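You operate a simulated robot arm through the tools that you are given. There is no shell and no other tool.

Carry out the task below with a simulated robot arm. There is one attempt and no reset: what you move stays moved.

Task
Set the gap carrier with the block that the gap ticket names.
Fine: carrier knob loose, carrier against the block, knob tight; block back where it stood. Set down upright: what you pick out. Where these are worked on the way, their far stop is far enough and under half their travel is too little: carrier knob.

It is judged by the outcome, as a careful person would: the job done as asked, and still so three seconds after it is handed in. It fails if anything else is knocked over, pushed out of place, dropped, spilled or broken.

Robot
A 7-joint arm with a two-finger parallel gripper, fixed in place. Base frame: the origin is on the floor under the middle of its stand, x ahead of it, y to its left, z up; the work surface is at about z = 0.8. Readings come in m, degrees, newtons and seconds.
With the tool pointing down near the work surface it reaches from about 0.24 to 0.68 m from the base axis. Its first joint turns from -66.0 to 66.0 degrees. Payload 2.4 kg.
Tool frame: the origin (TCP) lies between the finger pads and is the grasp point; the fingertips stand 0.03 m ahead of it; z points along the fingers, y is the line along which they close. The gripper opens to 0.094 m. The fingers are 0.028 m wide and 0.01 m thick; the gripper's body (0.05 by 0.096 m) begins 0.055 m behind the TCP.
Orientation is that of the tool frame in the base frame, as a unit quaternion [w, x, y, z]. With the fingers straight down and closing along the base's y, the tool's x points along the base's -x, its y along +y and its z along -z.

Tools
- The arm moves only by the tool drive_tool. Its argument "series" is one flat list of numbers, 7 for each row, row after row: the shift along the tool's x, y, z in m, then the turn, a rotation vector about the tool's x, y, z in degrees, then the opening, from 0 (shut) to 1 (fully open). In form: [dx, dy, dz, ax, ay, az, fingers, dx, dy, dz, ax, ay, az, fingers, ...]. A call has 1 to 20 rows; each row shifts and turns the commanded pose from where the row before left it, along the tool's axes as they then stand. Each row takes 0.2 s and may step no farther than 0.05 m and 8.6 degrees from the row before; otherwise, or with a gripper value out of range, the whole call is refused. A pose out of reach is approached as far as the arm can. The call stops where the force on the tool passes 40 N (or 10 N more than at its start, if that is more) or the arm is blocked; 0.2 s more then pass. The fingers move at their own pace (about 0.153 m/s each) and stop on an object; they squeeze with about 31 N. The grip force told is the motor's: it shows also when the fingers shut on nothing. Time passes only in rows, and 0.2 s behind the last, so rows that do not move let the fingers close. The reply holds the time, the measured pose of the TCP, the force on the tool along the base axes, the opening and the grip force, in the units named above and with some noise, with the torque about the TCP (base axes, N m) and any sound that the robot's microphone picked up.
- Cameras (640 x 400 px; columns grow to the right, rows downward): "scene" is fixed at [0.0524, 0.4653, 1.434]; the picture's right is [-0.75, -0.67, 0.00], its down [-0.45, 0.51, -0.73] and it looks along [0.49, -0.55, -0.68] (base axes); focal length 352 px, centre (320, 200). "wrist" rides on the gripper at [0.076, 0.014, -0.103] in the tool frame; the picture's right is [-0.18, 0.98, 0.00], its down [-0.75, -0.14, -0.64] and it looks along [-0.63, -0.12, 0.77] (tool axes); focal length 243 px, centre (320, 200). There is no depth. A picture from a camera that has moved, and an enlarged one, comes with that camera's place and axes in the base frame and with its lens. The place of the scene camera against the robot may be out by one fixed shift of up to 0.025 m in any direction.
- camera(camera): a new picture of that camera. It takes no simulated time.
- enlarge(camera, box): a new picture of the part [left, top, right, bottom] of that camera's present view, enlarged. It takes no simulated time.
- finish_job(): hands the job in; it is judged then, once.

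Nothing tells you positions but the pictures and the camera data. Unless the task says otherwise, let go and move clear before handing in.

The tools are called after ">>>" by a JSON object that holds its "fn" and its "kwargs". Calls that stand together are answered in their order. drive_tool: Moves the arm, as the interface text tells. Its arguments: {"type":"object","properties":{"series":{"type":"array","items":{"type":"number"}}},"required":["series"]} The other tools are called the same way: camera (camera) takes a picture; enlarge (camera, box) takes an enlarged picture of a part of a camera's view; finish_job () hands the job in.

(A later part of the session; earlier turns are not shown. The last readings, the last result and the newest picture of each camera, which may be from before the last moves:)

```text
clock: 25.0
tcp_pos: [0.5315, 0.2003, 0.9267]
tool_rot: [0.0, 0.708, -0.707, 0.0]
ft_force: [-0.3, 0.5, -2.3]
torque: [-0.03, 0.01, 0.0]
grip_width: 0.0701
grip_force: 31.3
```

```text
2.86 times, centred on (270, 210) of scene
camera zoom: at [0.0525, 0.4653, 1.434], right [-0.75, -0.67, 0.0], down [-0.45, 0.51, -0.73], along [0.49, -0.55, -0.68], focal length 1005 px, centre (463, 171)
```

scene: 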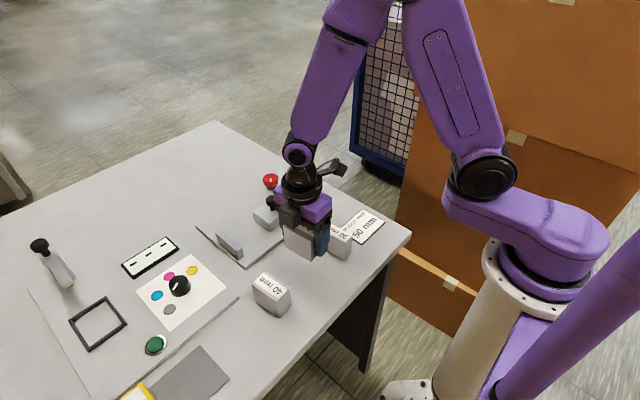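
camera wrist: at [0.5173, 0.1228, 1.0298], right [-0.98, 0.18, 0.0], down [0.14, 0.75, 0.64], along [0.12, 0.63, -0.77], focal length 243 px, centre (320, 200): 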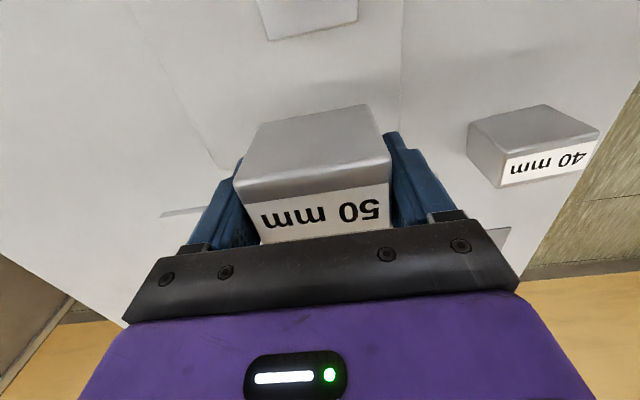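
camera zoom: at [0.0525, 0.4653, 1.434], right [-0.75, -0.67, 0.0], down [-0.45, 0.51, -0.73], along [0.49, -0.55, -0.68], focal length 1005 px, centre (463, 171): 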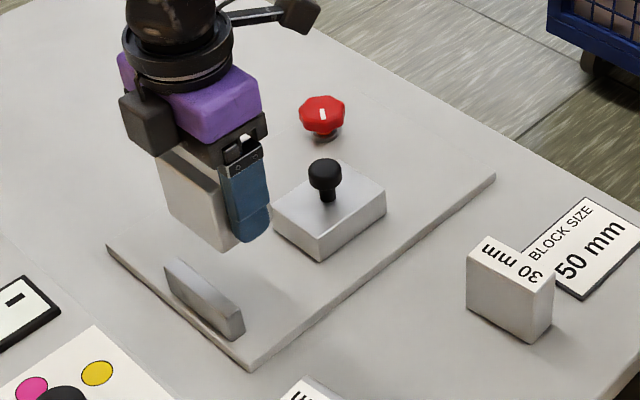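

The block is above the gap, centred in x. I'll shift it 3 mm away from the stop for safe clearance and descend most of the way.

>>> {"fn": "drive_tool", "kwargs": {"series": [0.003, 0, 0, 0, 0, 0, 0.6, 0, 0, 0.02, 0, 0, 0, 0.6, 0, 0, 0.02, 0, 0, 0, 0.6, 0, 0, 0.02, 0, 0, 0, 0.6, 0, 0, 0.01, 0, 0, 0, 0.6, 0, 0, 0, 0, 0, 0, 0.6]}}

>>> {"fn": "enlarge", "kwargs": {"camera": "scene", "box": [190, 160, 350, 280]}}

>>> {"fn": "camera", "kwargs": {"camera": "wrist"}}

```text
clock: 26.4
tcp_pos: [0.5302, 0.196, 0.8593]
tool_rot: [0.0, 0.708, -0.706, 0.0]
ft_force: [0.4, 0.3, -1.2]
torque: [0.02, -0.01, -0.01]
grip_width: 0.0701
grip_force: 31.2
```

```text
3.33 times, centred on (270, 220) of scene
camera zoom: at [0.0525, 0.4653, 1.434], right [-0.75, -0.67, 0.0], down [-0.45, 0.51, -0.73], along [0.49, -0.55, -0.68], focal length 1172 px, centre (487, 133)
```

zoom: 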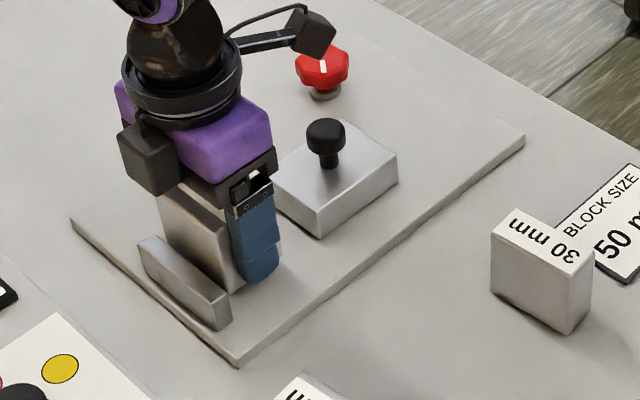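

```text
taken
camera wrist: at [0.5166, 0.119, 0.9623], right [-0.98, 0.18, 0.0], down [0.14, 0.75, 0.64], along [0.12, 0.63, -0.77], focal length 243 px, centre (320, 200)
```

wrist: 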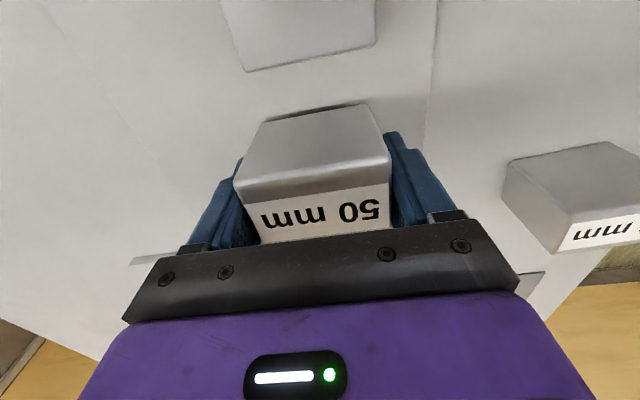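

The block hangs cleanly in the gap with clearance to the stop. I'll lower the last centimetre gently and watch the vertical force.

>>> {"fn": "drive_tool", "kwargs": {"series": [0, 0, 0.004, 0, 0, 0, 0.6, 0, 0, 0.004, 0, 0, 0, 0.6, 0, 0, 0.002, 0, 0, 0, 0.6, 0, 0, 0, 0, 0, 0, 0.6]}}

```text
clock: 27.4
tcp_pos: [0.53, 0.1962, 0.8514]
tool_rot: [0.0, 0.708, -0.706, 0.0]
ft_force: [-7.7, -5.2, 25.7]
torque: [-0.19, 0.29, 0.03]
grip_width: 0.0702
grip_force: 30.9
```

Contact with 26 N upward, a little earlier than expected. I'll check whether it's flat on the plate.

>>> {"fn": "enlarge", "kwargs": {"camera": "scene", "box": [200, 180, 310, 260]}}

>>> {"fn": "enlarge", "kwargs": {"camera": "wrist", "box": [220, 0, 430, 140]}}

```text
5.00 times, centred on (255, 220) of scene
camera zoom: at [0.0518, 0.465, 1.4342], right [-0.75, -0.67, 0.0], down [-0.45, 0.51, -0.73], along [0.49, -0.55, -0.68], focal length 1758 px, centre (645, 100)
```

zoom: 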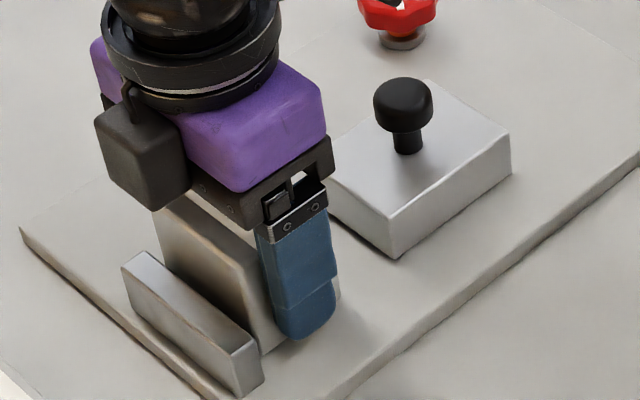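

```text
2.86 times, centred on (325, 70) of wrist
camera zoom: at [0.5157, 0.1195, 0.9539], right [-0.98, 0.18, 0.0], down [0.14, 0.75, 0.64], along [0.12, 0.63, -0.77], focal length 693 px, centre (306, 571)
```

zoom: 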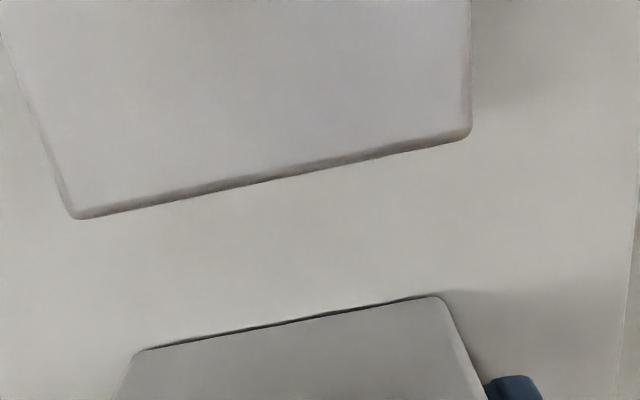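

It's sitting flat on the plate between carrier and stop. I relieve the downward press slightly, release, and rise straight up.

>>> {"fn": "drive_tool", "kwargs": {"series": [0, 0, -0.0015, 0, 0, 0, 0.6, 0, 0, 0, 0, 0, 0, 1, 0, 0, 0, 0, 0, 0, 1, 0, 0, 0, 0, 0, 0, 1, 0, 0, -0.01, 0, 0, 0, 1, 0, 0, -0.03, 0, 0, 0, 1, 0, 0, -0.04, 0, 0, 0, 1, 0, 0, -0.03, 0, 0, 0, 1, 0, 0, 0, 0, 0, 0, 1]}}

>>> {"fn": "camera", "kwargs": {"camera": "wrist"}}

>>> {"fn": "enlarge", "kwargs": {"camera": "scene", "box": [190, 160, 330, 270]}}

```text
clock: 29.4
tcp_pos: [0.5294, 0.1984, 0.9605]
tool_rot: [0.001, 0.708, -0.706, 0.0]
ft_force: [-0.4, 0.1, 0.1]
torque: [0.02, -0.01, 0.03]
grip_width: 0.0943
grip_force: 0.0
```

```text
taken
camera wrist: at [0.5174, 0.1218, 1.0631], right [-0.98, 0.18, 0.0], down [0.14, 0.75, 0.64], along [0.12, 0.63, -0.77], focal length 243 px, centre (320, 200)
```

wrist: 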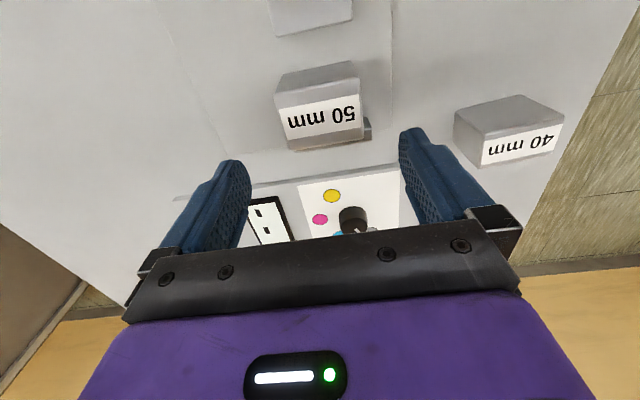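

```text
3.64 times, centred on (260, 215) of scene
camera zoom: at [0.0524, 0.4653, 1.434], right [-0.75, -0.67, 0.0], down [-0.45, 0.51, -0.73], along [0.49, -0.55, -0.68], focal length 1279 px, centre (538, 146)
```

zoom: 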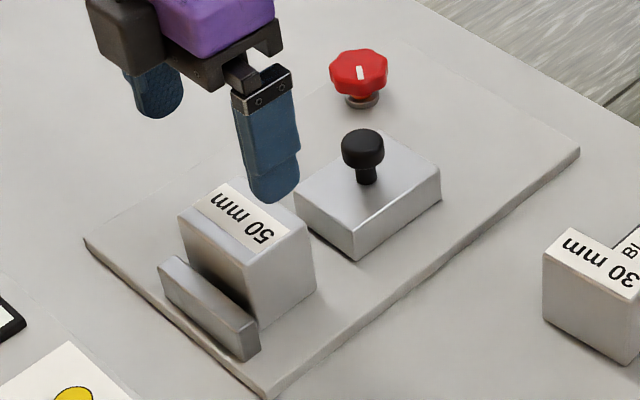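

The 50 block stands in the gap just off the stop. Now I'll close the fingers, go to the carrier's far (−y) side, and come down behind it to push it toward the block.

>>> {"fn": "drive_tool", "kwargs": {"series": [0.0336, 0, 0, 0, 0, 0, 0.5, 0.0336, 0, 0, 0, 0, 0, 0.2, 0.0336, 0, 0, 0, 0, 0, 0, 0.0336, 0, 0, 0, 0, 0, 0, 0.0336, 0, 0, 0, 0, 0, 0, 0, 0, 0.03, 0, 0, 0, 0, 0, 0, 0.03, 0, 0, 0, 0, 0, 0, 0.03, 0, 0, 0, 0, 0, 0, 0.015, 0, 0, 0, 0, 0, 0, 0, 0, 0, 0, 0]}}

>>> {"fn": "camera", "kwargs": {"camera": "wrist"}}

>>> {"fn": "enlarge", "kwargs": {"camera": "scene", "box": [190, 140, 350, 270]}}

```text
clock: 31.6
tcp_pos: [0.5276, 0.03, 0.8564]
tool_rot: [0.001, 0.708, -0.707, 0.0]
ft_force: [-0.3, -0.4, -0.3]
torque: [-0.03, -0.02, 0.02]
grip_width: 0.0001
grip_force: 30.9
```

```text
taken
camera wrist: at [0.5137, -0.0461, 0.959], right [-0.98, 0.18, 0.0], down [0.14, 0.75, 0.64], along [0.12, 0.63, -0.77], focal length 243 px, centre (320, 200)
```

wrist: 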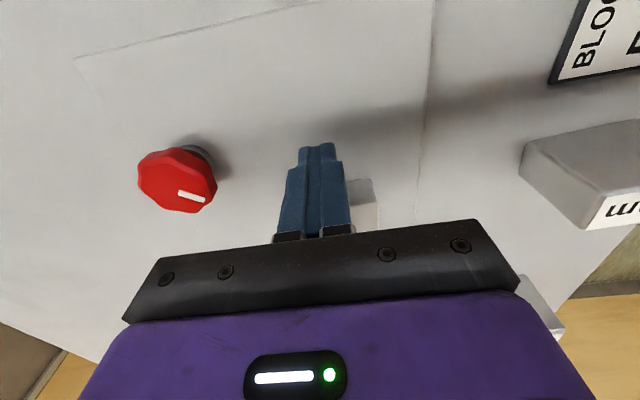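

```text
3.08 times, centred on (270, 205) of scene
camera zoom: at [0.0524, 0.4653, 1.434], right [-0.75, -0.67, 0.0], down [-0.45, 0.51, -0.73], along [0.49, -0.55, -0.68], focal length 1082 px, centre (474, 185)
```

zoom: 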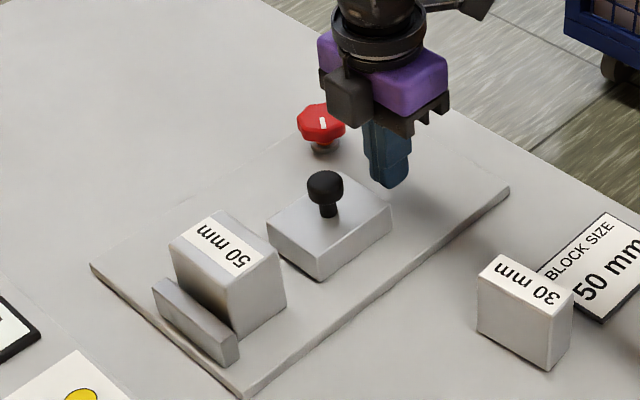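

Closed fingers are behind the carrier. I'll drop 6 mm, centre on the carrier, and push about 40 mm toward +y.

>>> {"fn": "drive_tool", "kwargs": {"series": [0, -0.003, 0.006, 0, 0, 0, 0, -0.005, 0, 0, 0, 0, 0, 0, -0.005, 0, 0, 0, 0, 0, 0, -0.004, 0, 0, 0, 0, 0, 0, -0.004, 0, 0, 0, 0, 0, 0, -0.004, 0, 0, 0, 0, 0, 0, -0.004, 0, 0, 0, 0, 0, 0]}}

>>> {"fn": "camera", "kwargs": {"camera": "wrist"}}

>>> {"fn": "enlarge", "kwargs": {"camera": "scene", "box": [190, 140, 350, 270]}}

```text
clock: 33.2
tcp_pos: [0.5332, 0.0537, 0.8503]
tool_rot: [0.001, 0.708, -0.707, 0.0]
ft_force: [-1.0, -2.9, 1.3]
torque: [0.02, 0.04, -0.04]
grip_width: 0.0001
grip_force: 31.2
```

```text
taken
camera wrist: at [0.5187, -0.0227, 0.9527], right [-0.98, 0.18, 0.0], down [0.14, 0.75, 0.64], along [0.12, 0.63, -0.77], focal length 243 px, centre (320, 200)
```

wrist: 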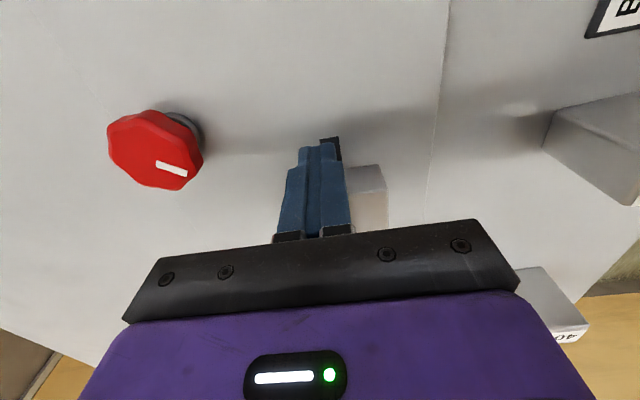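

```text
3.08 times, centred on (270, 205) of scene
camera zoom: at [0.0524, 0.4652, 1.4341], right [-0.75, -0.67, 0.0], down [-0.45, 0.51, -0.73], along [0.49, -0.55, -0.68], focal length 1082 px, centre (474, 185)
```

zoom: 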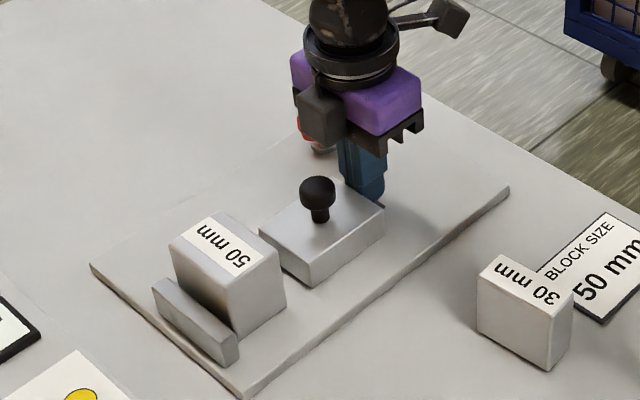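

The carrier slides with only about 3 N, so it's truly loose. I keep pushing toward the block.

>>> {"fn": "drive_tool", "kwargs": {"series": [-0.004, 0, 0, 0, 0, 0, 0, -0.004, 0, 0, 0, 0, 0, 0, -0.004, 0, 0, 0, 0, 0, 0, -0.004, 0, 0, 0, 0, 0, 0, -0.003, 0, 0, 0, 0, 0, 0, -0.002, 0, 0, 0, 0, 0, 0, -0.002, 0, 0, 0, 0, 0, 0]}}

>>> {"fn": "enlarge", "kwargs": {"camera": "scene", "box": [190, 140, 350, 270]}}

```text
clock: 34.8
tcp_pos: [0.534, 0.0767, 0.8512]
tool_rot: [0.0, 0.708, -0.706, 0.0]
ft_force: [-0.2, -3.0, -0.9]
torque: [-0.13, 0.0, 0.01]
grip_width: 0.0
grip_force: 30.3
```

```text
3.08 times, centred on (270, 205) of scene
camera zoom: at [0.0524, 0.4652, 1.4341], right [-0.75, -0.67, 0.0], down [-0.45, 0.51, -0.73], along [0.49, -0.55, -0.68], focal length 1082 px, centre (474, 185)
```

zoom: 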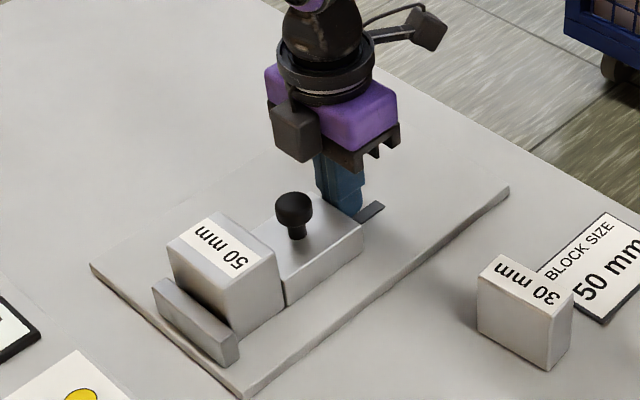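

The carrier has reached the block. I push on gently, 1 mm at a time, until the block seats on the stop.

>>> {"fn": "drive_tool", "kwargs": {"series": [-0.001, 0, 0, 0, 0, 0, 0, -0.001, 0, 0, 0, 0, 0, 0, -0.001, 0, 0, 0, 0, 0, 0, -0.001, 0, 0, 0, 0, 0, 0, -0.001, 0, 0, 0, 0, 0, 0]}}

>>> {"fn": "enlarge", "kwargs": {"camera": "scene", "box": [200, 190, 300, 260]}}

```text
clock: 36.0
tcp_pos: [0.5332, 0.0809, 0.8499]
tool_rot: [-0.002, -0.706, 0.708, 0.0]
ft_force: [-0.6, -15.5, -2.2]
torque: [-0.11, -0.24, 0.01]
grip_width: 0.0
grip_force: 31.2
```

```text
5.71 times, centred on (250, 225) of scene
camera zoom: at [0.0525, 0.4649, 1.4342], right [-0.75, -0.67, 0.0], down [-0.45, 0.51, -0.73], along [0.49, -0.55, -0.68], focal length 2010 px, centre (720, 57)
```

zoom: 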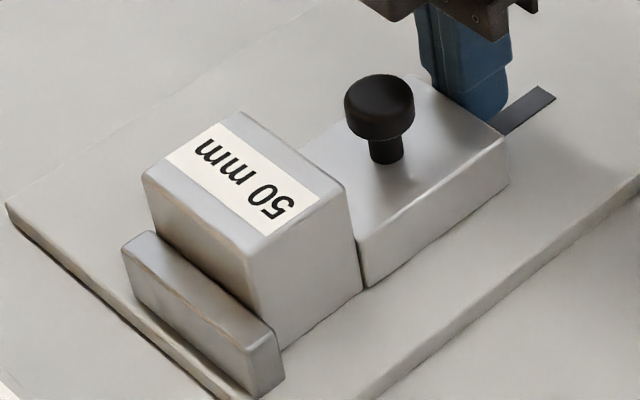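

Force rose to about 15 N. I'll press another millimetre or two to confirm it's seated rather than just sliding.

>>> {"fn": "drive_tool", "kwargs": {"series": [-0.001, 0, 0, 0, 0, 0, 0, 0, 0, 0, 0, 0, 0, 0]}}

>>> {"fn": "enlarge", "kwargs": {"camera": "scene", "box": [200, 190, 300, 260]}}

```text
clock: 36.6
tcp_pos: [0.5325, 0.0817, 0.8506]
tool_rot: [-0.001, -0.706, 0.709, 0.0]
ft_force: [3.6, -26.1, -10.3]
torque: [-0.35, -0.03, 0.02]
grip_width: 0.0
grip_force: 31.2
```

```text
5.71 times, centred on (250, 225) of scene
camera zoom: at [0.0527, 0.4647, 1.4343], right [-0.75, -0.67, 0.0], down [-0.45, 0.51, -0.73], along [0.49, -0.55, -0.68], focal length 2010 px, centre (720, 57)
```

zoom: 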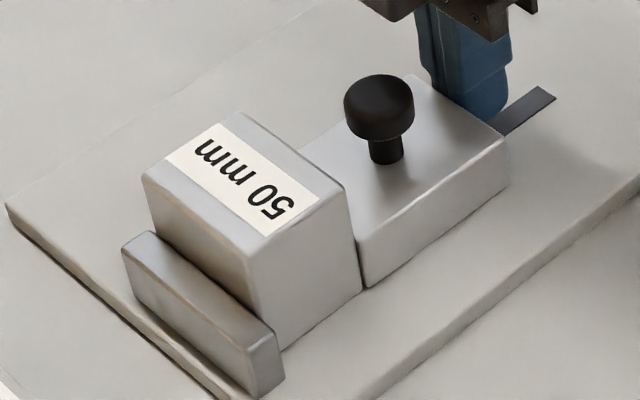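

It's seated: force climbs with no further movement. I back the fingers off, lift, and inspect the contact.

>>> {"fn": "drive_tool", "kwargs": {"series": [0.002, 0, 0, 0, 0, 0, 0, 0.004, 0, 0, 0, 0, 0, 0, 0.01, 0, 0, 0, 0, 0, 0, 0, 0, -0.03, 0, 0, 0, 0, 0, 0, -0.04, 0, 0, 0, 0, 0, 0, -0.03, 0, 0, 0, 0, 0, 0, 0, 0, 0, 0, 0]}}

>>> {"fn": "enlarge", "kwargs": {"camera": "scene", "box": [200, 190, 300, 260]}}

>>> {"fn": "camera", "kwargs": {"camera": "wrist"}}

```text
clock: 38.2
tcp_pos: [0.533, 0.0683, 0.9506]
tool_rot: [0.0, 0.707, -0.707, 0.0]
ft_force: [0.5, 1.0, 0.4]
torque: [0.0, 0.0, 0.02]
grip_width: 0.0
grip_force: 30.9
```

```text
5.71 times, centred on (250, 225) of scene
camera zoom: at [0.0524, 0.4653, 1.434], right [-0.75, -0.67, 0.0], down [-0.45, 0.51, -0.73], along [0.49, -0.55, -0.68], focal length 2010 px, centre (720, 57)
```

zoom: 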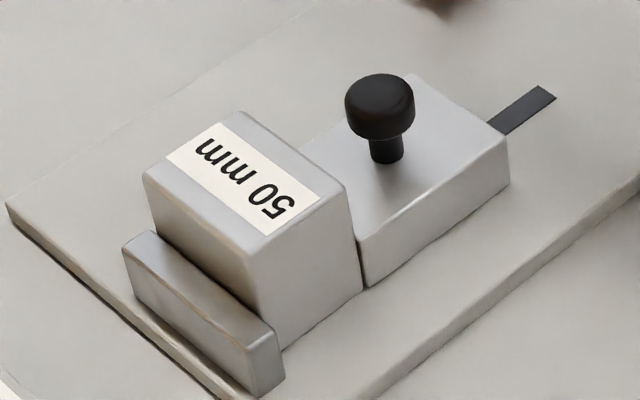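

```text
taken
camera wrist: at [0.5195, -0.0082, 1.0538], right [-0.98, 0.18, 0.0], down [0.14, 0.75, 0.64], along [0.12, 0.63, -0.77], focal length 243 px, centre (320, 200)
```

wrist: 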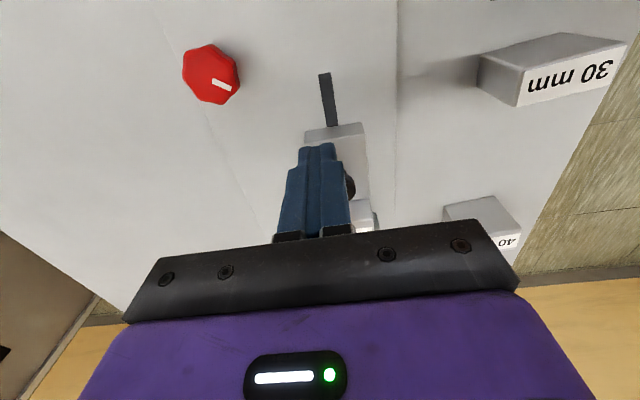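

The carrier rests flush against the block and the block against the stop. Now I go back over the red knob, turning the gripper to the loosened end (about −154°) so I can tighten through the whole travel.

>>> {"fn": "drive_tool", "kwargs": {"series": [0.0146, -0.0273, 0, 0, 0, 0, 0.5, 0.0146, -0.0273, 0, 0, 0, 0, 0.7, 0.0146, -0.0273, 0, 0, 0, 0, 0.7, 0, 0, 0, 0, 0, -8, 0.7, 0, 0, 0, 0, 0, -8, 0.7, 0, 0, 0, 0, 0, -8, 0.7, 0, 0, 0, 0, 0, -8, 0.7, 0, 0, 0, 0, 0, -8, 0.7, 0, 0, 0, 0, 0, -8, 0.7, 0, 0, 0, 0, 0, -8, 0.7, 0, 0, 0, 0, 0, -8, 0.7, 0, 0, 0, 0, 0, 0, 0.7]}}

>>> {"fn": "camera", "kwargs": {"camera": "wrist"}}

>>> {"fn": "enlarge", "kwargs": {"camera": "wrist", "box": [260, 60, 380, 160]}}

```text
clock: 40.8
tcp_pos: [0.6162, 0.0243, 0.9515]
tool_rot: [-0.001, 0.975, -0.224, 0.0]
ft_force: [-0.6, -1.1, 1.0]
torque: [-0.01, 0.01, -0.03]
grip_width: 0.0656
grip_force: 0.0
```

```text
taken
camera wrist: at [0.6786, -0.0225, 1.053], right [-0.59, -0.81, 0.0], down [-0.62, 0.45, 0.64], along [-0.52, 0.38, -0.77], focal length 243 px, centre (320, 200)
```

wrist: 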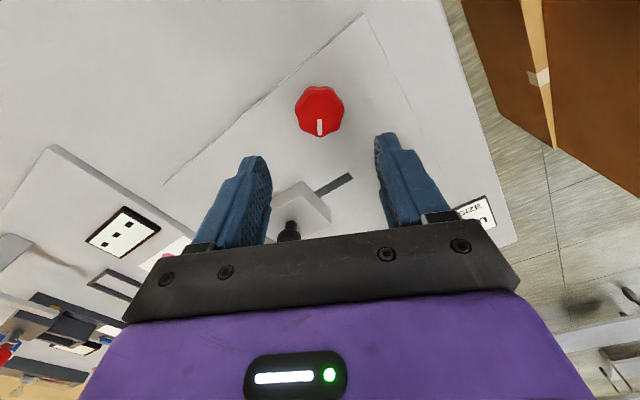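

```text
4.00 times, centred on (320, 110) of wrist
camera zoom: at [0.6786, -0.0225, 1.053], right [-0.59, -0.81, 0.0], down [-0.62, 0.45, 0.64], along [-0.52, 0.38, -0.77], focal length 970 px, centre (320, 560)
```

zoom: 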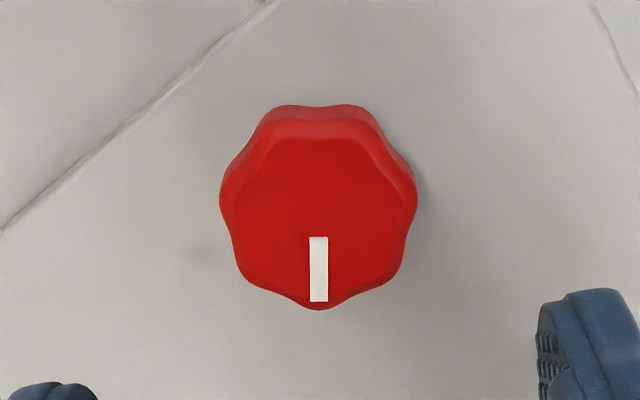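

The knob's axis is at (0.6155, 0.0243), right under the TCP. I descend around it and close.

>>> {"fn": "drive_tool", "kwargs": {"series": [0, 0, 0.03, 0, 0, 0, 0.7, 0, 0, 0.03, 0, 0, 0, 0.7, 0, 0, 0.03, 0, 0, 0, 0.7, 0, 0, 0.013, 0, 0, 0, 0.7, 0, 0, 0, 0, 0, 0, 0.7, 0, 0, 0, 0, 0, 0, 0.3, 0, 0, 0, 0, 0, 0, 0.3, 0, 0, 0, 0, 0, 0, 0.3]}}

>>> {"fn": "camera", "kwargs": {"camera": "wrist"}}

```text
clock: 42.6
tcp_pos: [0.6164, 0.0244, 0.8471]
tool_rot: [0.0, 0.974, -0.225, 0.0]
ft_force: [-5.0, -6.5, 0.3]
torque: [0.18, 0.26, 0.01]
grip_width: 0.0412
grip_force: 44.5
```

```text
taken
camera wrist: at [0.6788, -0.0222, 0.9507], right [-0.6, -0.8, 0.0], down [-0.61, 0.46, 0.64], along [-0.52, 0.38, -0.77], focal length 243 px, centre (320, 200)
```

wrist: 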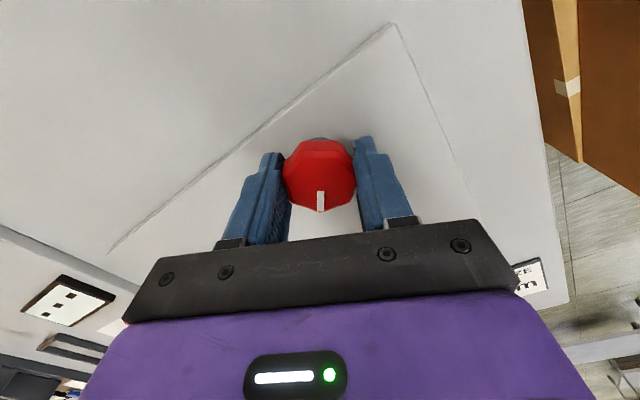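

Gripped. Now I turn clockwise to tighten, following it down slightly.

>>> {"fn": "drive_tool", "kwargs": {"series": [0, 0, 0.0001, 0, 0, 6, 0.3, 0, 0, 0.0001, 0, 0, 6, 0.3, 0, 0, 0.0001, 0, 0, 6, 0.3, 0, 0, 0.0001, 0, 0, 6, 0.3, 0, 0, 0.0001, 0, 0, 6, 0.3, 0, 0, 0.0001, 0, 0, 6, 0.3, 0, 0, 0.0001, 0, 0, 6, 0.3]}}

>>> {"fn": "camera", "kwargs": {"camera": "wrist"}}

```text
clock: 44.2
tcp_pos: [0.6147, 0.0248, 0.849]
tool_rot: [-0.001, 0.829, -0.559, 0.001]
ft_force: [-10.5, -10.6, 29.9]
torque: [-0.57, 0.57, 0.02]
grip_width: 0.0411
grip_force: 44.8
```

```text
taken
camera wrist: at [0.6307, -0.0526, 0.9508], right [-0.98, -0.2, 0.0], down [-0.15, 0.75, 0.64], along [-0.12, 0.63, -0.77], focal length 243 px, centre (320, 200)
```

wrist: 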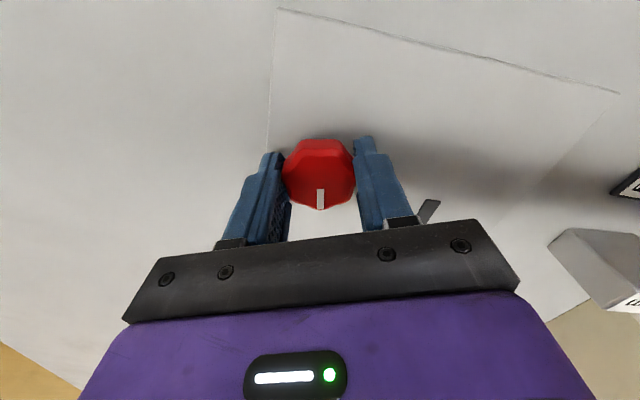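

Turned 42° clockwise but a 30 N vertical load has built up. I'll release, let the arm settle, and regrip before continuing.

>>> {"fn": "drive_tool", "kwargs": {"series": [0, 0, 0, 0, 0, 0, 0.7, 0, 0, 0, 0, 0, 0, 0.7, 0, 0, 0, 0, 0, 0, 0.7]}}

>>> {"fn": "camera", "kwargs": {"camera": "wrist"}}

>>> {"fn": "enlarge", "kwargs": {"camera": "scene", "box": [200, 130, 340, 260]}}

```text
clock: 45.0
tcp_pos: [0.6156, 0.0247, 0.846]
tool_rot: [0.0, 0.829, -0.559, 0.001]
ft_force: [-0.1, 0.3, 1.3]
torque: [0.02, 0.02, -0.03]
grip_width: 0.0659
grip_force: 0.0
```

```text
taken
camera wrist: at [0.6309, -0.0517, 0.949], right [-0.98, -0.2, 0.0], down [-0.15, 0.75, 0.64], along [-0.13, 0.63, -0.77], focal length 243 px, centre (320, 200)
```

wrist: 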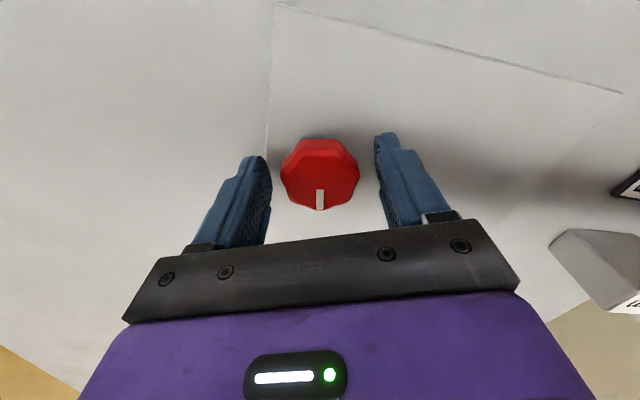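

```text
3.08 times, centred on (270, 195) of scene
camera zoom: at [0.0524, 0.4653, 1.434], right [-0.75, -0.67, 0.0], down [-0.45, 0.51, -0.73], along [0.49, -0.55, -0.68], focal length 1082 px, centre (474, 215)
```

zoom: 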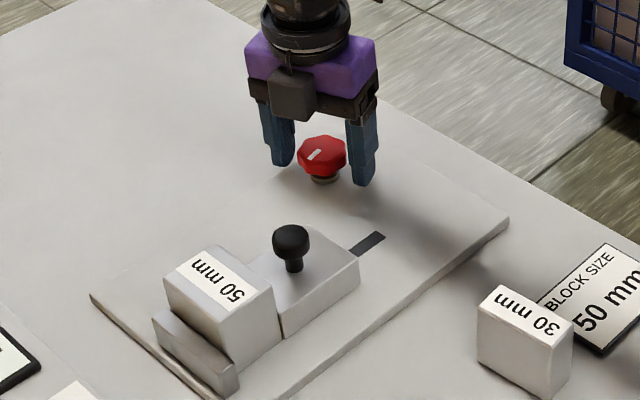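

Carrier and block are still seated and the knob followed. I regrip and continue clockwise.

>>> {"fn": "drive_tool", "kwargs": {"series": [0, 0, 0, 0, 0, 0, 0.3, 0, 0, 0, 0, 0, 0, 0.3, 0, 0, 0, 0, 0, 6, 0.3, 0, 0, 0, 0, 0, 6, 0.3, 0, 0, 0, 0, 0, 6, 0.3, 0, 0, 0, 0, 0, 6, 0.3, 0, 0, 0, 0, 0, 6, 0.3, 0, 0, 0, 0, 0, 6, 0.3, 0, 0, 0, 0, 0, 6, 0.3]}}

>>> {"fn": "camera", "kwargs": {"camera": "wrist"}}

```text
clock: 47.0
tcp_pos: [0.6149, 0.0243, 0.8461]
tool_rot: [0.001, -0.573, 0.82, -0.001]
ft_force: [-5.0, -3.9, 17.7]
torque: [-0.09, 0.75, 0.03]
grip_width: 0.0414
grip_force: 45.5
```

```text
taken
camera wrist: at [0.5756, -0.0424, 0.9489], right [-0.86, 0.51, 0.0], down [0.39, 0.66, 0.64], along [0.33, 0.55, -0.77], focal length 243 px, centre (320, 200)
```

wrist: 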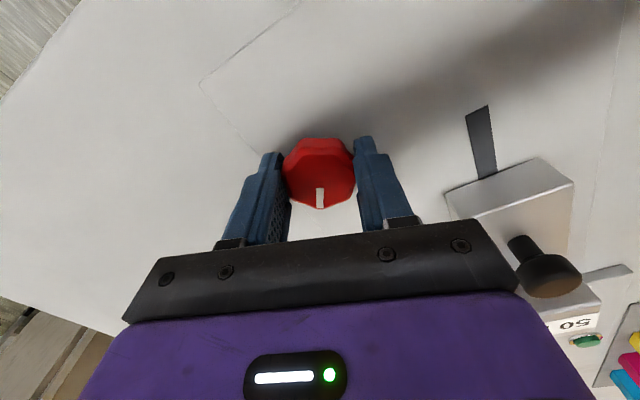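

Now at about 70° remaining to the original position; still free. I continue clockwise.

>>> {"fn": "drive_tool", "kwargs": {"series": [0, 0, 0, 0, 0, 0, 0.7, 0, 0, 0, 0, 0, 0, 0.7, 0, 0, 0, 0, 0, 0, 0.3, 0, 0, 0, 0, 0, 0, 0.3, 0, 0, 0, 0, 0, 6, 0.3, 0, 0, 0, 0, 0, 6, 0.3, 0, 0, 0, 0, 0, 6, 0.3, 0, 0, 0, 0, 0, 6, 0.3, 0, 0, 0, 0, 0, 6, 0.3, 0, 0, 0, 0, 0, 6, 0.3, 0, 0, 0, 0, 0, 6, 0.3]}}

>>> {"fn": "camera", "kwargs": {"camera": "wrist"}}

```text
clock: 49.4
tcp_pos: [0.6162, 0.026, 0.8452]
tool_rot: [0.0, -0.242, 0.97, 0.0]
ft_force: [13.1, 4.5, -27.0]
torque: [-0.03, -0.42, -0.01]
grip_width: 0.0416
grip_force: 44.9
```

```text
taken
camera wrist: at [0.542, 0.0015, 0.9476], right [-0.3, 0.95, 0.0], down [0.73, 0.23, 0.64], along [0.61, 0.19, -0.77], focal length 243 px, centre (320, 200)
```

wrist: 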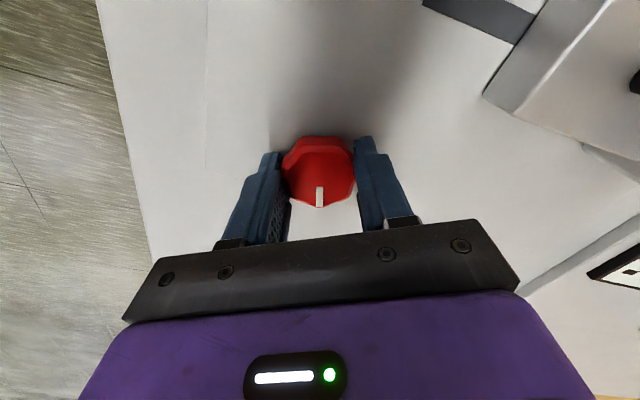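

About 28° left to where the pointer started. I'll relieve and regrip again, then turn the last part while watching the twist torque.

>>> {"fn": "drive_tool", "kwargs": {"series": [0, 0, 0, 0, 0, 0, 0.7, 0, 0, 0, 0, 0, 0, 0.7, 0, 0, 0.001, 0, 0, 0, 0.7, 0, 0, 0, 0, 0, 0, 0.3, 0, 0, 0, 0, 0, 0, 0.3, 0, 0, 0, 0, 0, 6, 0.3, 0, 0, 0, 0, 0, 6, 0.3, 0, 0, 0, 0, 0, 6, 0.3]}}

>>> {"fn": "camera", "kwargs": {"camera": "wrist"}}

```text
clock: 51.2
tcp_pos: [0.6146, 0.0251, 0.8445]
tool_rot: [0.0, -0.089, 0.996, -0.001]
ft_force: [-4.0, -1.4, 7.6]
torque: [0.05, 0.36, 0.92]
grip_width: 0.0414
grip_force: 44.5
```

```text
taken
camera wrist: at [0.5378, 0.025, 0.9475], right [0.01, 1.0, 0.0], down [0.77, 0.0, 0.64], along [0.64, -0.01, -0.77], focal length 243 px, centre (320, 200)
```

wrist: 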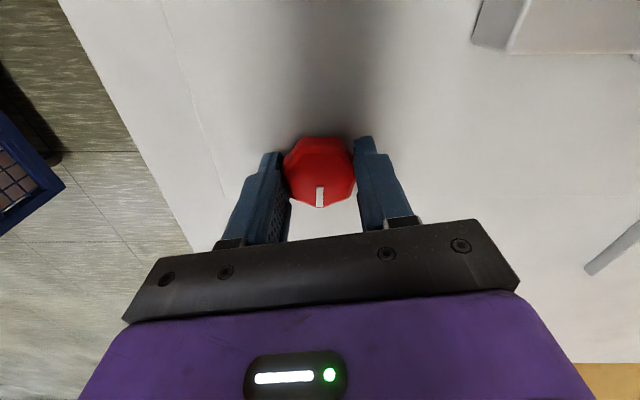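

A clear resisting torque of 0.92 N·m now appears: the knob is tightening at about its original angle. I'll give it a bit more to be sure it's at the stop.

>>> {"fn": "drive_tool", "kwargs": {"series": [0, 0, 0, 0, 0, 4, 0.3, 0, 0, 0, 0, 0, 4, 0.3, 0, 0, 0, 0, 0, 0, 0.3]}}

>>> {"fn": "camera", "kwargs": {"camera": "wrist"}}

```text
clock: 52.0
tcp_pos: [0.6146, 0.0249, 0.8445]
tool_rot: [0.0, -0.017, 1.0, 0.0]
ft_force: [1.0, -2.1, -4.6]
torque: [0.17, -0.26, 0.95]
grip_width: 0.042
grip_force: 45.0
```

```text
taken
camera wrist: at [0.5391, 0.036, 0.9475], right [0.15, 0.99, 0.0], down [0.76, -0.11, 0.64], along [0.63, -0.1, -0.77], focal length 243 px, centre (320, 200)
```

wrist: 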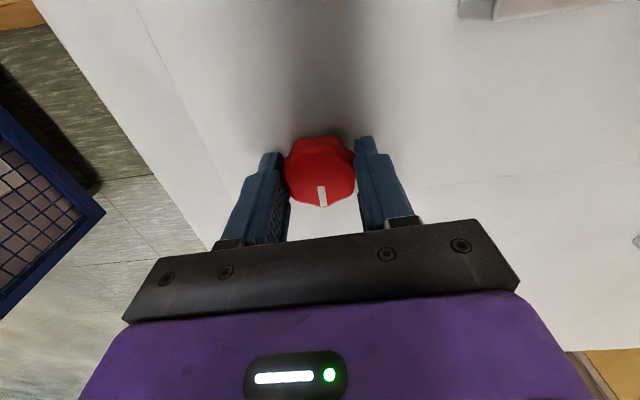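

The grip now slips at the same torque, so the knob is hard at its tight stop with the pointer back at +x. I release and lift away, then check.

>>> {"fn": "drive_tool", "kwargs": {"series": [0, 0, 0, 0, 0, 0, 0.7, 0, 0, 0, 0, 0, 0, 0.7, 0, 0, -0.02, 0, 0, 0, 0.7, 0, 0, -0.04, 0, 0, 0, 0.7, 0, 0, -0.04, 0, 0, 0, 0.7, 0, 0, -0.01, 0, 0, 0, 1, 0, 0, 0, 0, 0, 0, 1]}}

>>> {"fn": "enlarge", "kwargs": {"camera": "scene", "box": [200, 160, 320, 260]}}

>>> {"fn": "camera", "kwargs": {"camera": "wrist"}}

>>> {"fn": "enlarge", "kwargs": {"camera": "wrist", "box": [260, 60, 380, 160]}}

```text
clock: 53.6
tcp_pos: [0.6148, 0.0256, 0.9553]
tool_rot: [0.0, -0.019, 1.0, -0.001]
ft_force: [0.2, 0.1, -0.4]
torque: [-0.02, -0.03, 0.0]
grip_width: 0.094
grip_force: 0.1
```

```text
4.00 times, centred on (260, 210) of scene
camera zoom: at [0.0524, 0.4653, 1.434], right [-0.75, -0.67, 0.0], down [-0.45, 0.51, -0.73], along [0.49, -0.55, -0.68], focal length 1407 px, centre (560, 160)
```

zoom: 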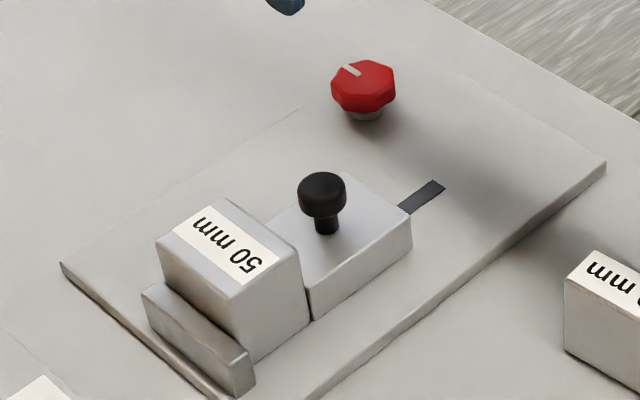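

```text
taken
camera wrist: at [0.5385, 0.0365, 1.0576], right [0.15, 0.99, 0.0], down [0.76, -0.11, 0.64], along [0.63, -0.1, -0.77], focal length 243 px, centre (320, 200)
```

wrist: 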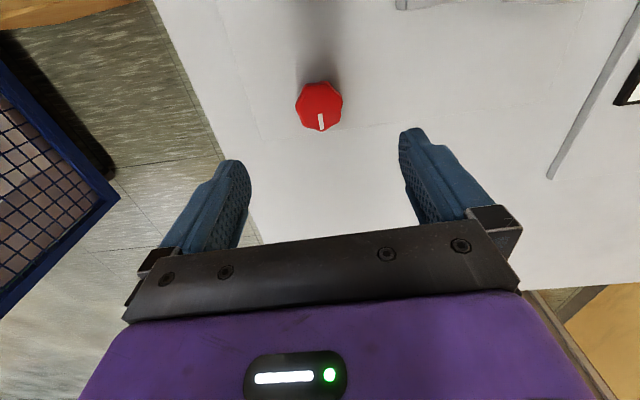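

```text
4.00 times, centred on (320, 110) of wrist
camera zoom: at [0.5385, 0.0365, 1.0576], right [0.15, 0.99, 0.0], down [0.76, -0.11, 0.64], along [0.63, -0.1, -0.77], focal length 970 px, centre (320, 560)
```

zoom: 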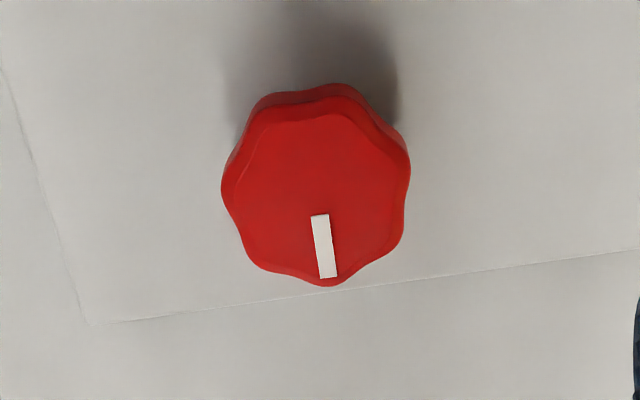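

The knob is down tight (orange ring hidden), carrier flush with the block, block flush with the stop. Now I return over the block with the fingers closing along x to take it out.

>>> {"fn": "drive_tool", "kwargs": {"series": [0, 0, 0, 0, 0, -7.98, 1, 0, 0, 0, 0, 0, -7.98, 1, 0, 0, 0, 0, 0, -7.98, 1, 0, 0, 0, 0, 0, -7.98, 1, 0, 0, 0, 0, 0, -7.98, 1, 0, 0, 0, 0, 0, -7.98, 1, 0, 0, 0, 0, 0, -7.98, 1, 0, 0, 0, 0, 0, -7.98, 1, 0, 0, 0, 0, 0, -7.98, 1, 0, 0, 0, 0, 0, -7.98, 1, 0, 0, 0, 0, 0, -7.98, 1, -0.03544, 0.01686, 0, 0, 0, 0, 1, -0.03544, 0.01686, 0, 0, 0, 0, 1, -0.03544, 0.01686, 0, 0, 0, 0, 1, -0.03544, 0.01686, 0, 0, 0, 0, 1, -0.03544, 0.01686, 0, 0, 0, 0, 1, 0, 0, 0, 0, 0, 0, 1]}}

>>> {"fn": "camera", "kwargs": {"camera": "wrist"}}

>>> {"fn": "enlarge", "kwargs": {"camera": "wrist", "box": [250, 50, 390, 160]}}

>>> {"fn": "enlarge", "kwargs": {"camera": "scene", "box": [190, 160, 330, 270]}}

```text
clock: 57.2
tcp_pos: [0.5326, 0.2037, 0.9546]
tool_rot: [0.0, -0.706, 0.709, -0.001]
ft_force: [-0.6, -0.9, 0.2]
torque: [0.0, 0.03, -0.02]
grip_width: 0.0939
grip_force: 0.0
```

```text
taken
camera wrist: at [0.5178, 0.1273, 1.0572], right [-0.98, 0.19, 0.0], down [0.14, 0.75, 0.64], along [0.12, 0.63, -0.77], focal length 243 px, centre (320, 200)
```

wrist: 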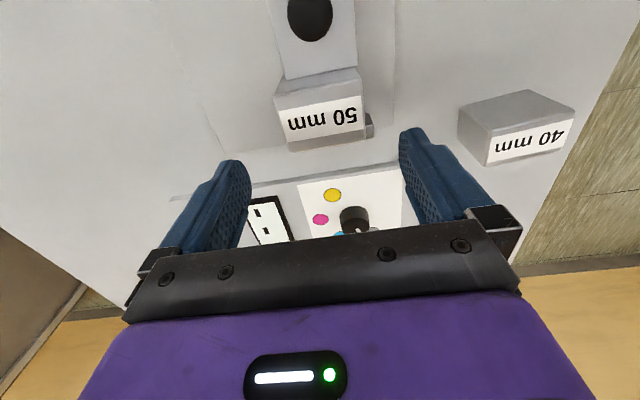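

```text
3.64 times, centred on (320, 105) of wrist
camera zoom: at [0.5178, 0.1273, 1.0572], right [-0.98, 0.19, 0.0], down [0.14, 0.75, 0.64], along [0.12, 0.63, -0.77], focal length 882 px, centre (320, 546)
```

zoom: 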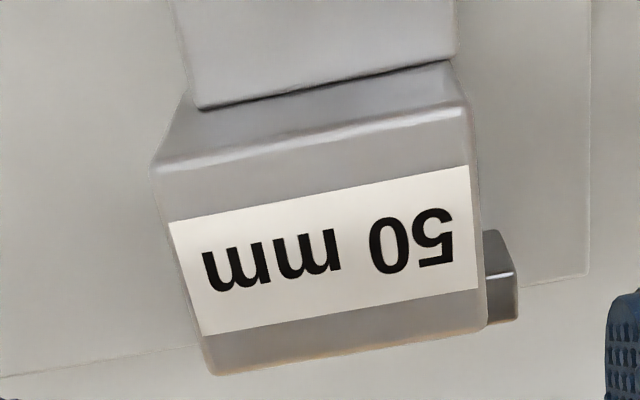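

```text
3.64 times, centred on (260, 215) of scene
camera zoom: at [0.0524, 0.4653, 1.434], right [-0.75, -0.67, 0.0], down [-0.45, 0.51, -0.73], along [0.49, -0.55, -0.68], focal length 1279 px, centre (538, 146)
```

zoom: 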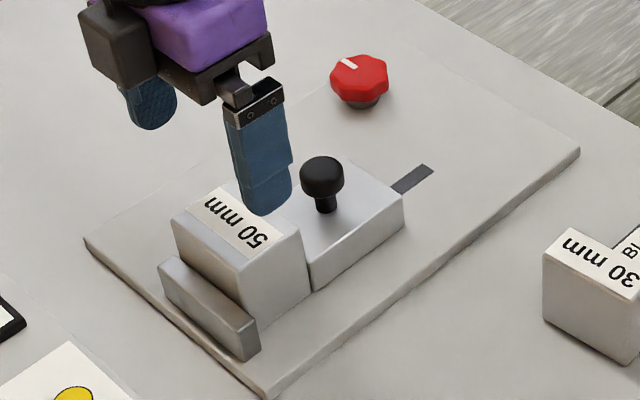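

The block is square with the plate at about (0.530, 0.202). I shift 2–3 mm to centre on it and descend around its ends.

>>> {"fn": "drive_tool", "kwargs": {"series": [0.0015, 0.0023, 0, 0, 0, 0, 1, 0, 0, 0.03, 0, 0, 0, 1, 0, 0, 0.03, 0, 0, 0, 1, 0, 0, 0.03, 0, 0, 0, 1, 0, 0, 0.012, 0, 0, 0, 1, 0, 0, 0, 0, 0, 0, 1]}}

>>> {"fn": "camera", "kwargs": {"camera": "wrist"}}

>>> {"fn": "enlarge", "kwargs": {"camera": "wrist", "box": [220, 90, 430, 230]}}

```text
clock: 58.6
tcp_pos: [0.5298, 0.201, 0.8533]
tool_rot: [0.0, -0.706, 0.708, 0.0]
ft_force: [-0.2, 0.1, -0.1]
torque: [0.02, 0.03, -0.03]
grip_width: 0.0939
grip_force: 0.0
```

```text
taken
camera wrist: at [0.5151, 0.1234, 0.9558], right [-0.98, 0.19, 0.0], down [0.14, 0.75, 0.64], along [0.12, 0.63, -0.77], focal length 243 px, centre (320, 200)
```

wrist: 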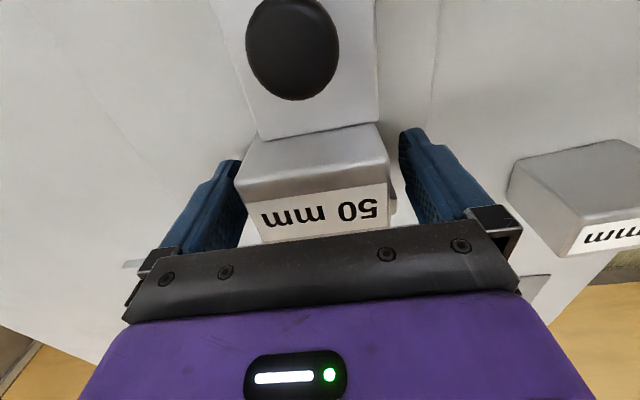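

```text
2.86 times, centred on (325, 160) of wrist
camera zoom: at [0.5151, 0.1234, 0.9558], right [-0.98, 0.19, 0.0], down [0.14, 0.75, 0.64], along [0.12, 0.63, -0.77], focal length 693 px, centre (306, 314)
```

zoom: 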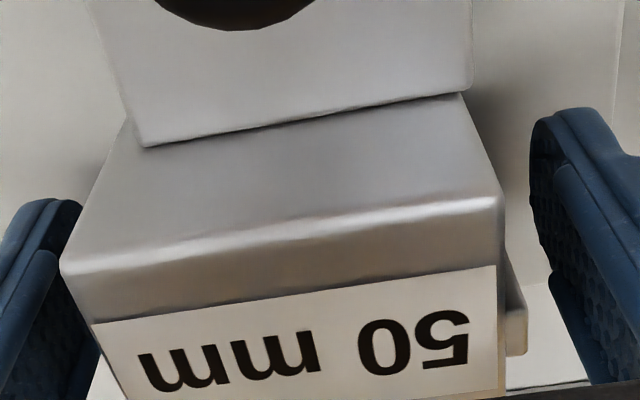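

The block sits in the fingers just as in the first grip. I close and lift straight up slowly.

>>> {"fn": "drive_tool", "kwargs": {"series": [0, 0, 0, 0, 0, 0, 0.8, 0, 0, 0, 0, 0, 0, 0.6, 0, 0, 0, 0, 0, 0, 0.6, 0, 0, 0, 0, 0, 0, 0.6]}}

>>> {"fn": "enlarge", "kwargs": {"camera": "wrist", "box": [220, 90, 430, 230]}}

```text
clock: 59.6
tcp_pos: [0.5291, 0.2007, 0.8531]
tool_rot: [0.0, -0.706, 0.708, 0.0]
ft_force: [0.9, -0.4, 0.4]
torque: [0.01, 0.01, -0.02]
grip_width: 0.0701
grip_force: 31.3
```

```text
2.86 times, centred on (325, 160) of wrist
camera zoom: at [0.515, 0.1234, 0.956], right [-0.98, 0.19, 0.0], down [0.14, 0.75, 0.64], along [0.12, 0.63, -0.77], focal length 693 px, centre (306, 314)
```

zoom: 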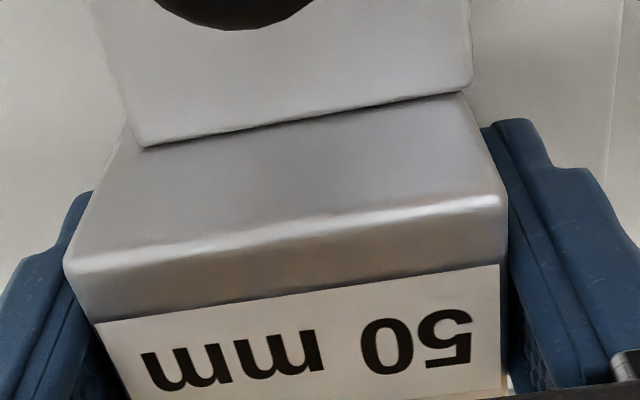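

Firm grip at 70 mm. I lift slowly and watch that neither carrier nor anything else moves.

>>> {"fn": "drive_tool", "kwargs": {"series": [0, 0, -0.004, 0, 0, 0, 0.6, 0, 0, -0.006, 0, 0, 0, 0.6, 0, 0, -0.01, 0, 0, 0, 0.6, 0, 0, -0.02, 0, 0, 0, 0.6, 0, 0, -0.03, 0, 0, 0, 0.6, 0, 0, -0.025, 0, 0, 0, 0.6, 0, 0, 0, 0, 0, 0, 0.6]}}

>>> {"fn": "camera", "kwargs": {"camera": "wrist"}}

>>> {"fn": "enlarge", "kwargs": {"camera": "scene", "box": [190, 160, 330, 270]}}

```text
clock: 61.2
tcp_pos: [0.5311, 0.2014, 0.9493]
tool_rot: [0.0, -0.707, 0.708, -0.001]
ft_force: [-0.5, 0.4, -1.8]
torque: [0.0, 0.0, 0.0]
grip_width: 0.0701
grip_force: 31.0
```

```text
taken
camera wrist: at [0.5164, 0.1245, 1.052], right [-0.98, 0.19, 0.0], down [0.14, 0.75, 0.64], along [0.12, 0.63, -0.77], focal length 243 px, centre (320, 200)
```

wrist: 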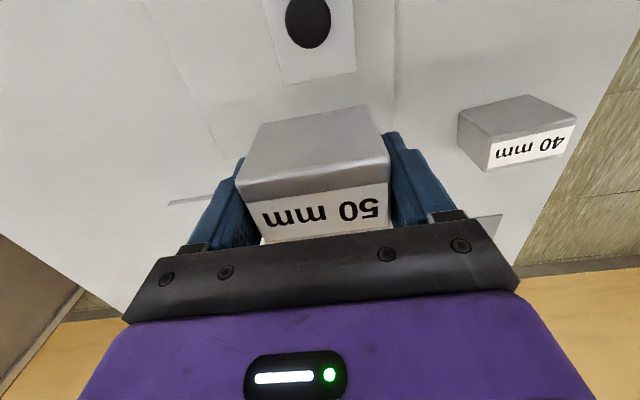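

```text
3.64 times, centred on (260, 215) of scene
camera zoom: at [0.0524, 0.4653, 1.434], right [-0.75, -0.67, 0.0], down [-0.45, 0.51, -0.73], along [0.49, -0.55, -0.68], focal length 1279 px, centre (538, 146)
```

zoom: 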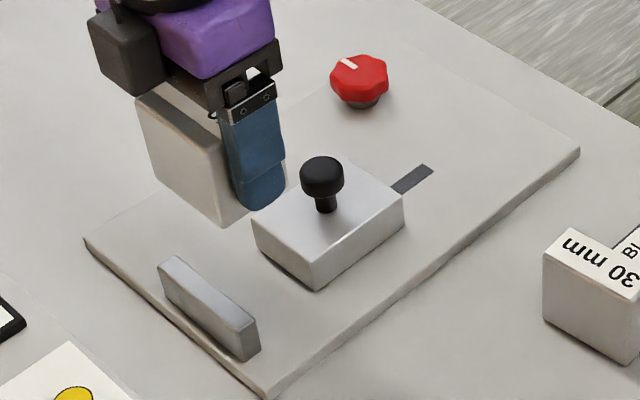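

The block is out; carrier and knob are unchanged. I carry the block back over its original spot and restore its yaw.

>>> {"fn": "drive_tool", "kwargs": {"series": [0.0074, 0.0346, 0, 0, 0, 0, 0.6, 0.0074, 0.0346, 0, 0, 0, 0, 0.6, 0.0074, 0.0346, 0, 0, 0, 0, 0.6, 0.0074, 0.0346, 0, 0, 0, 0, 0.6, 0.0074, 0.0346, 0, 0, 0, 0, 0.6, 0, 0, 0, 0, 0, -5.6, 0.6, 0, 0, 0.03, 0, 0, 0, 0.6, 0, 0, 0.02, 0, 0, 0, 0.6, 0, 0, 0, 0, 0, 0, 0.6, 0, 0, 0, 0, 0, 0, 0.6]}}

>>> {"fn": "camera", "kwargs": {"camera": "wrist"}}

>>> {"fn": "enlarge", "kwargs": {"camera": "scene", "box": [240, 220, 340, 320]}}

```text
clock: 63.4
tcp_pos: [0.356, 0.165, 0.899]
tool_rot: [0.0, 0.74, -0.673, 0.0]
ft_force: [0.5, -0.7, -1.8]
torque: [-0.03, 0.0, 0.02]
grip_width: 0.0698
grip_force: 31.4
```

```text
taken
camera wrist: at [0.3499, 0.087, 1.0018], right [-1.0, 0.09, 0.0], down [0.07, 0.76, 0.64], along [0.06, 0.64, -0.77], focal length 243 px, centre (320, 200)
```

wrist: 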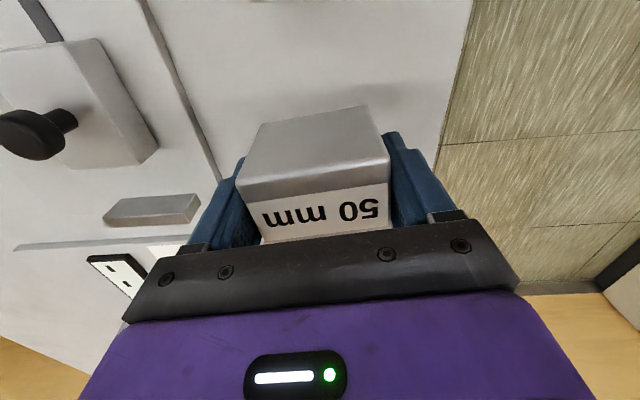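

```text
4.00 times, centred on (290, 270) of scene
camera zoom: at [0.0524, 0.4653, 1.434], right [-0.75, -0.67, 0.0], down [-0.45, 0.51, -0.73], along [0.49, -0.55, -0.68], focal length 1407 px, centre (440, -80)
```

zoom: 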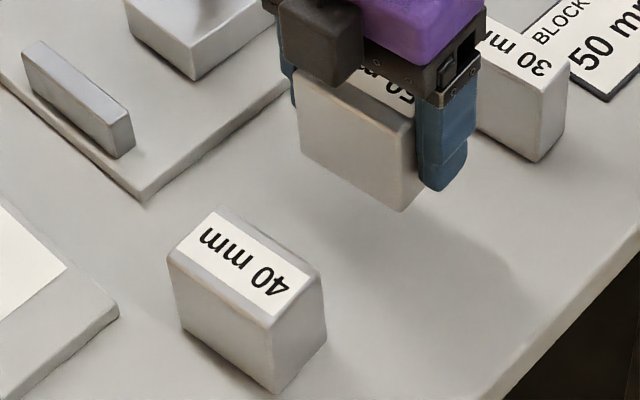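

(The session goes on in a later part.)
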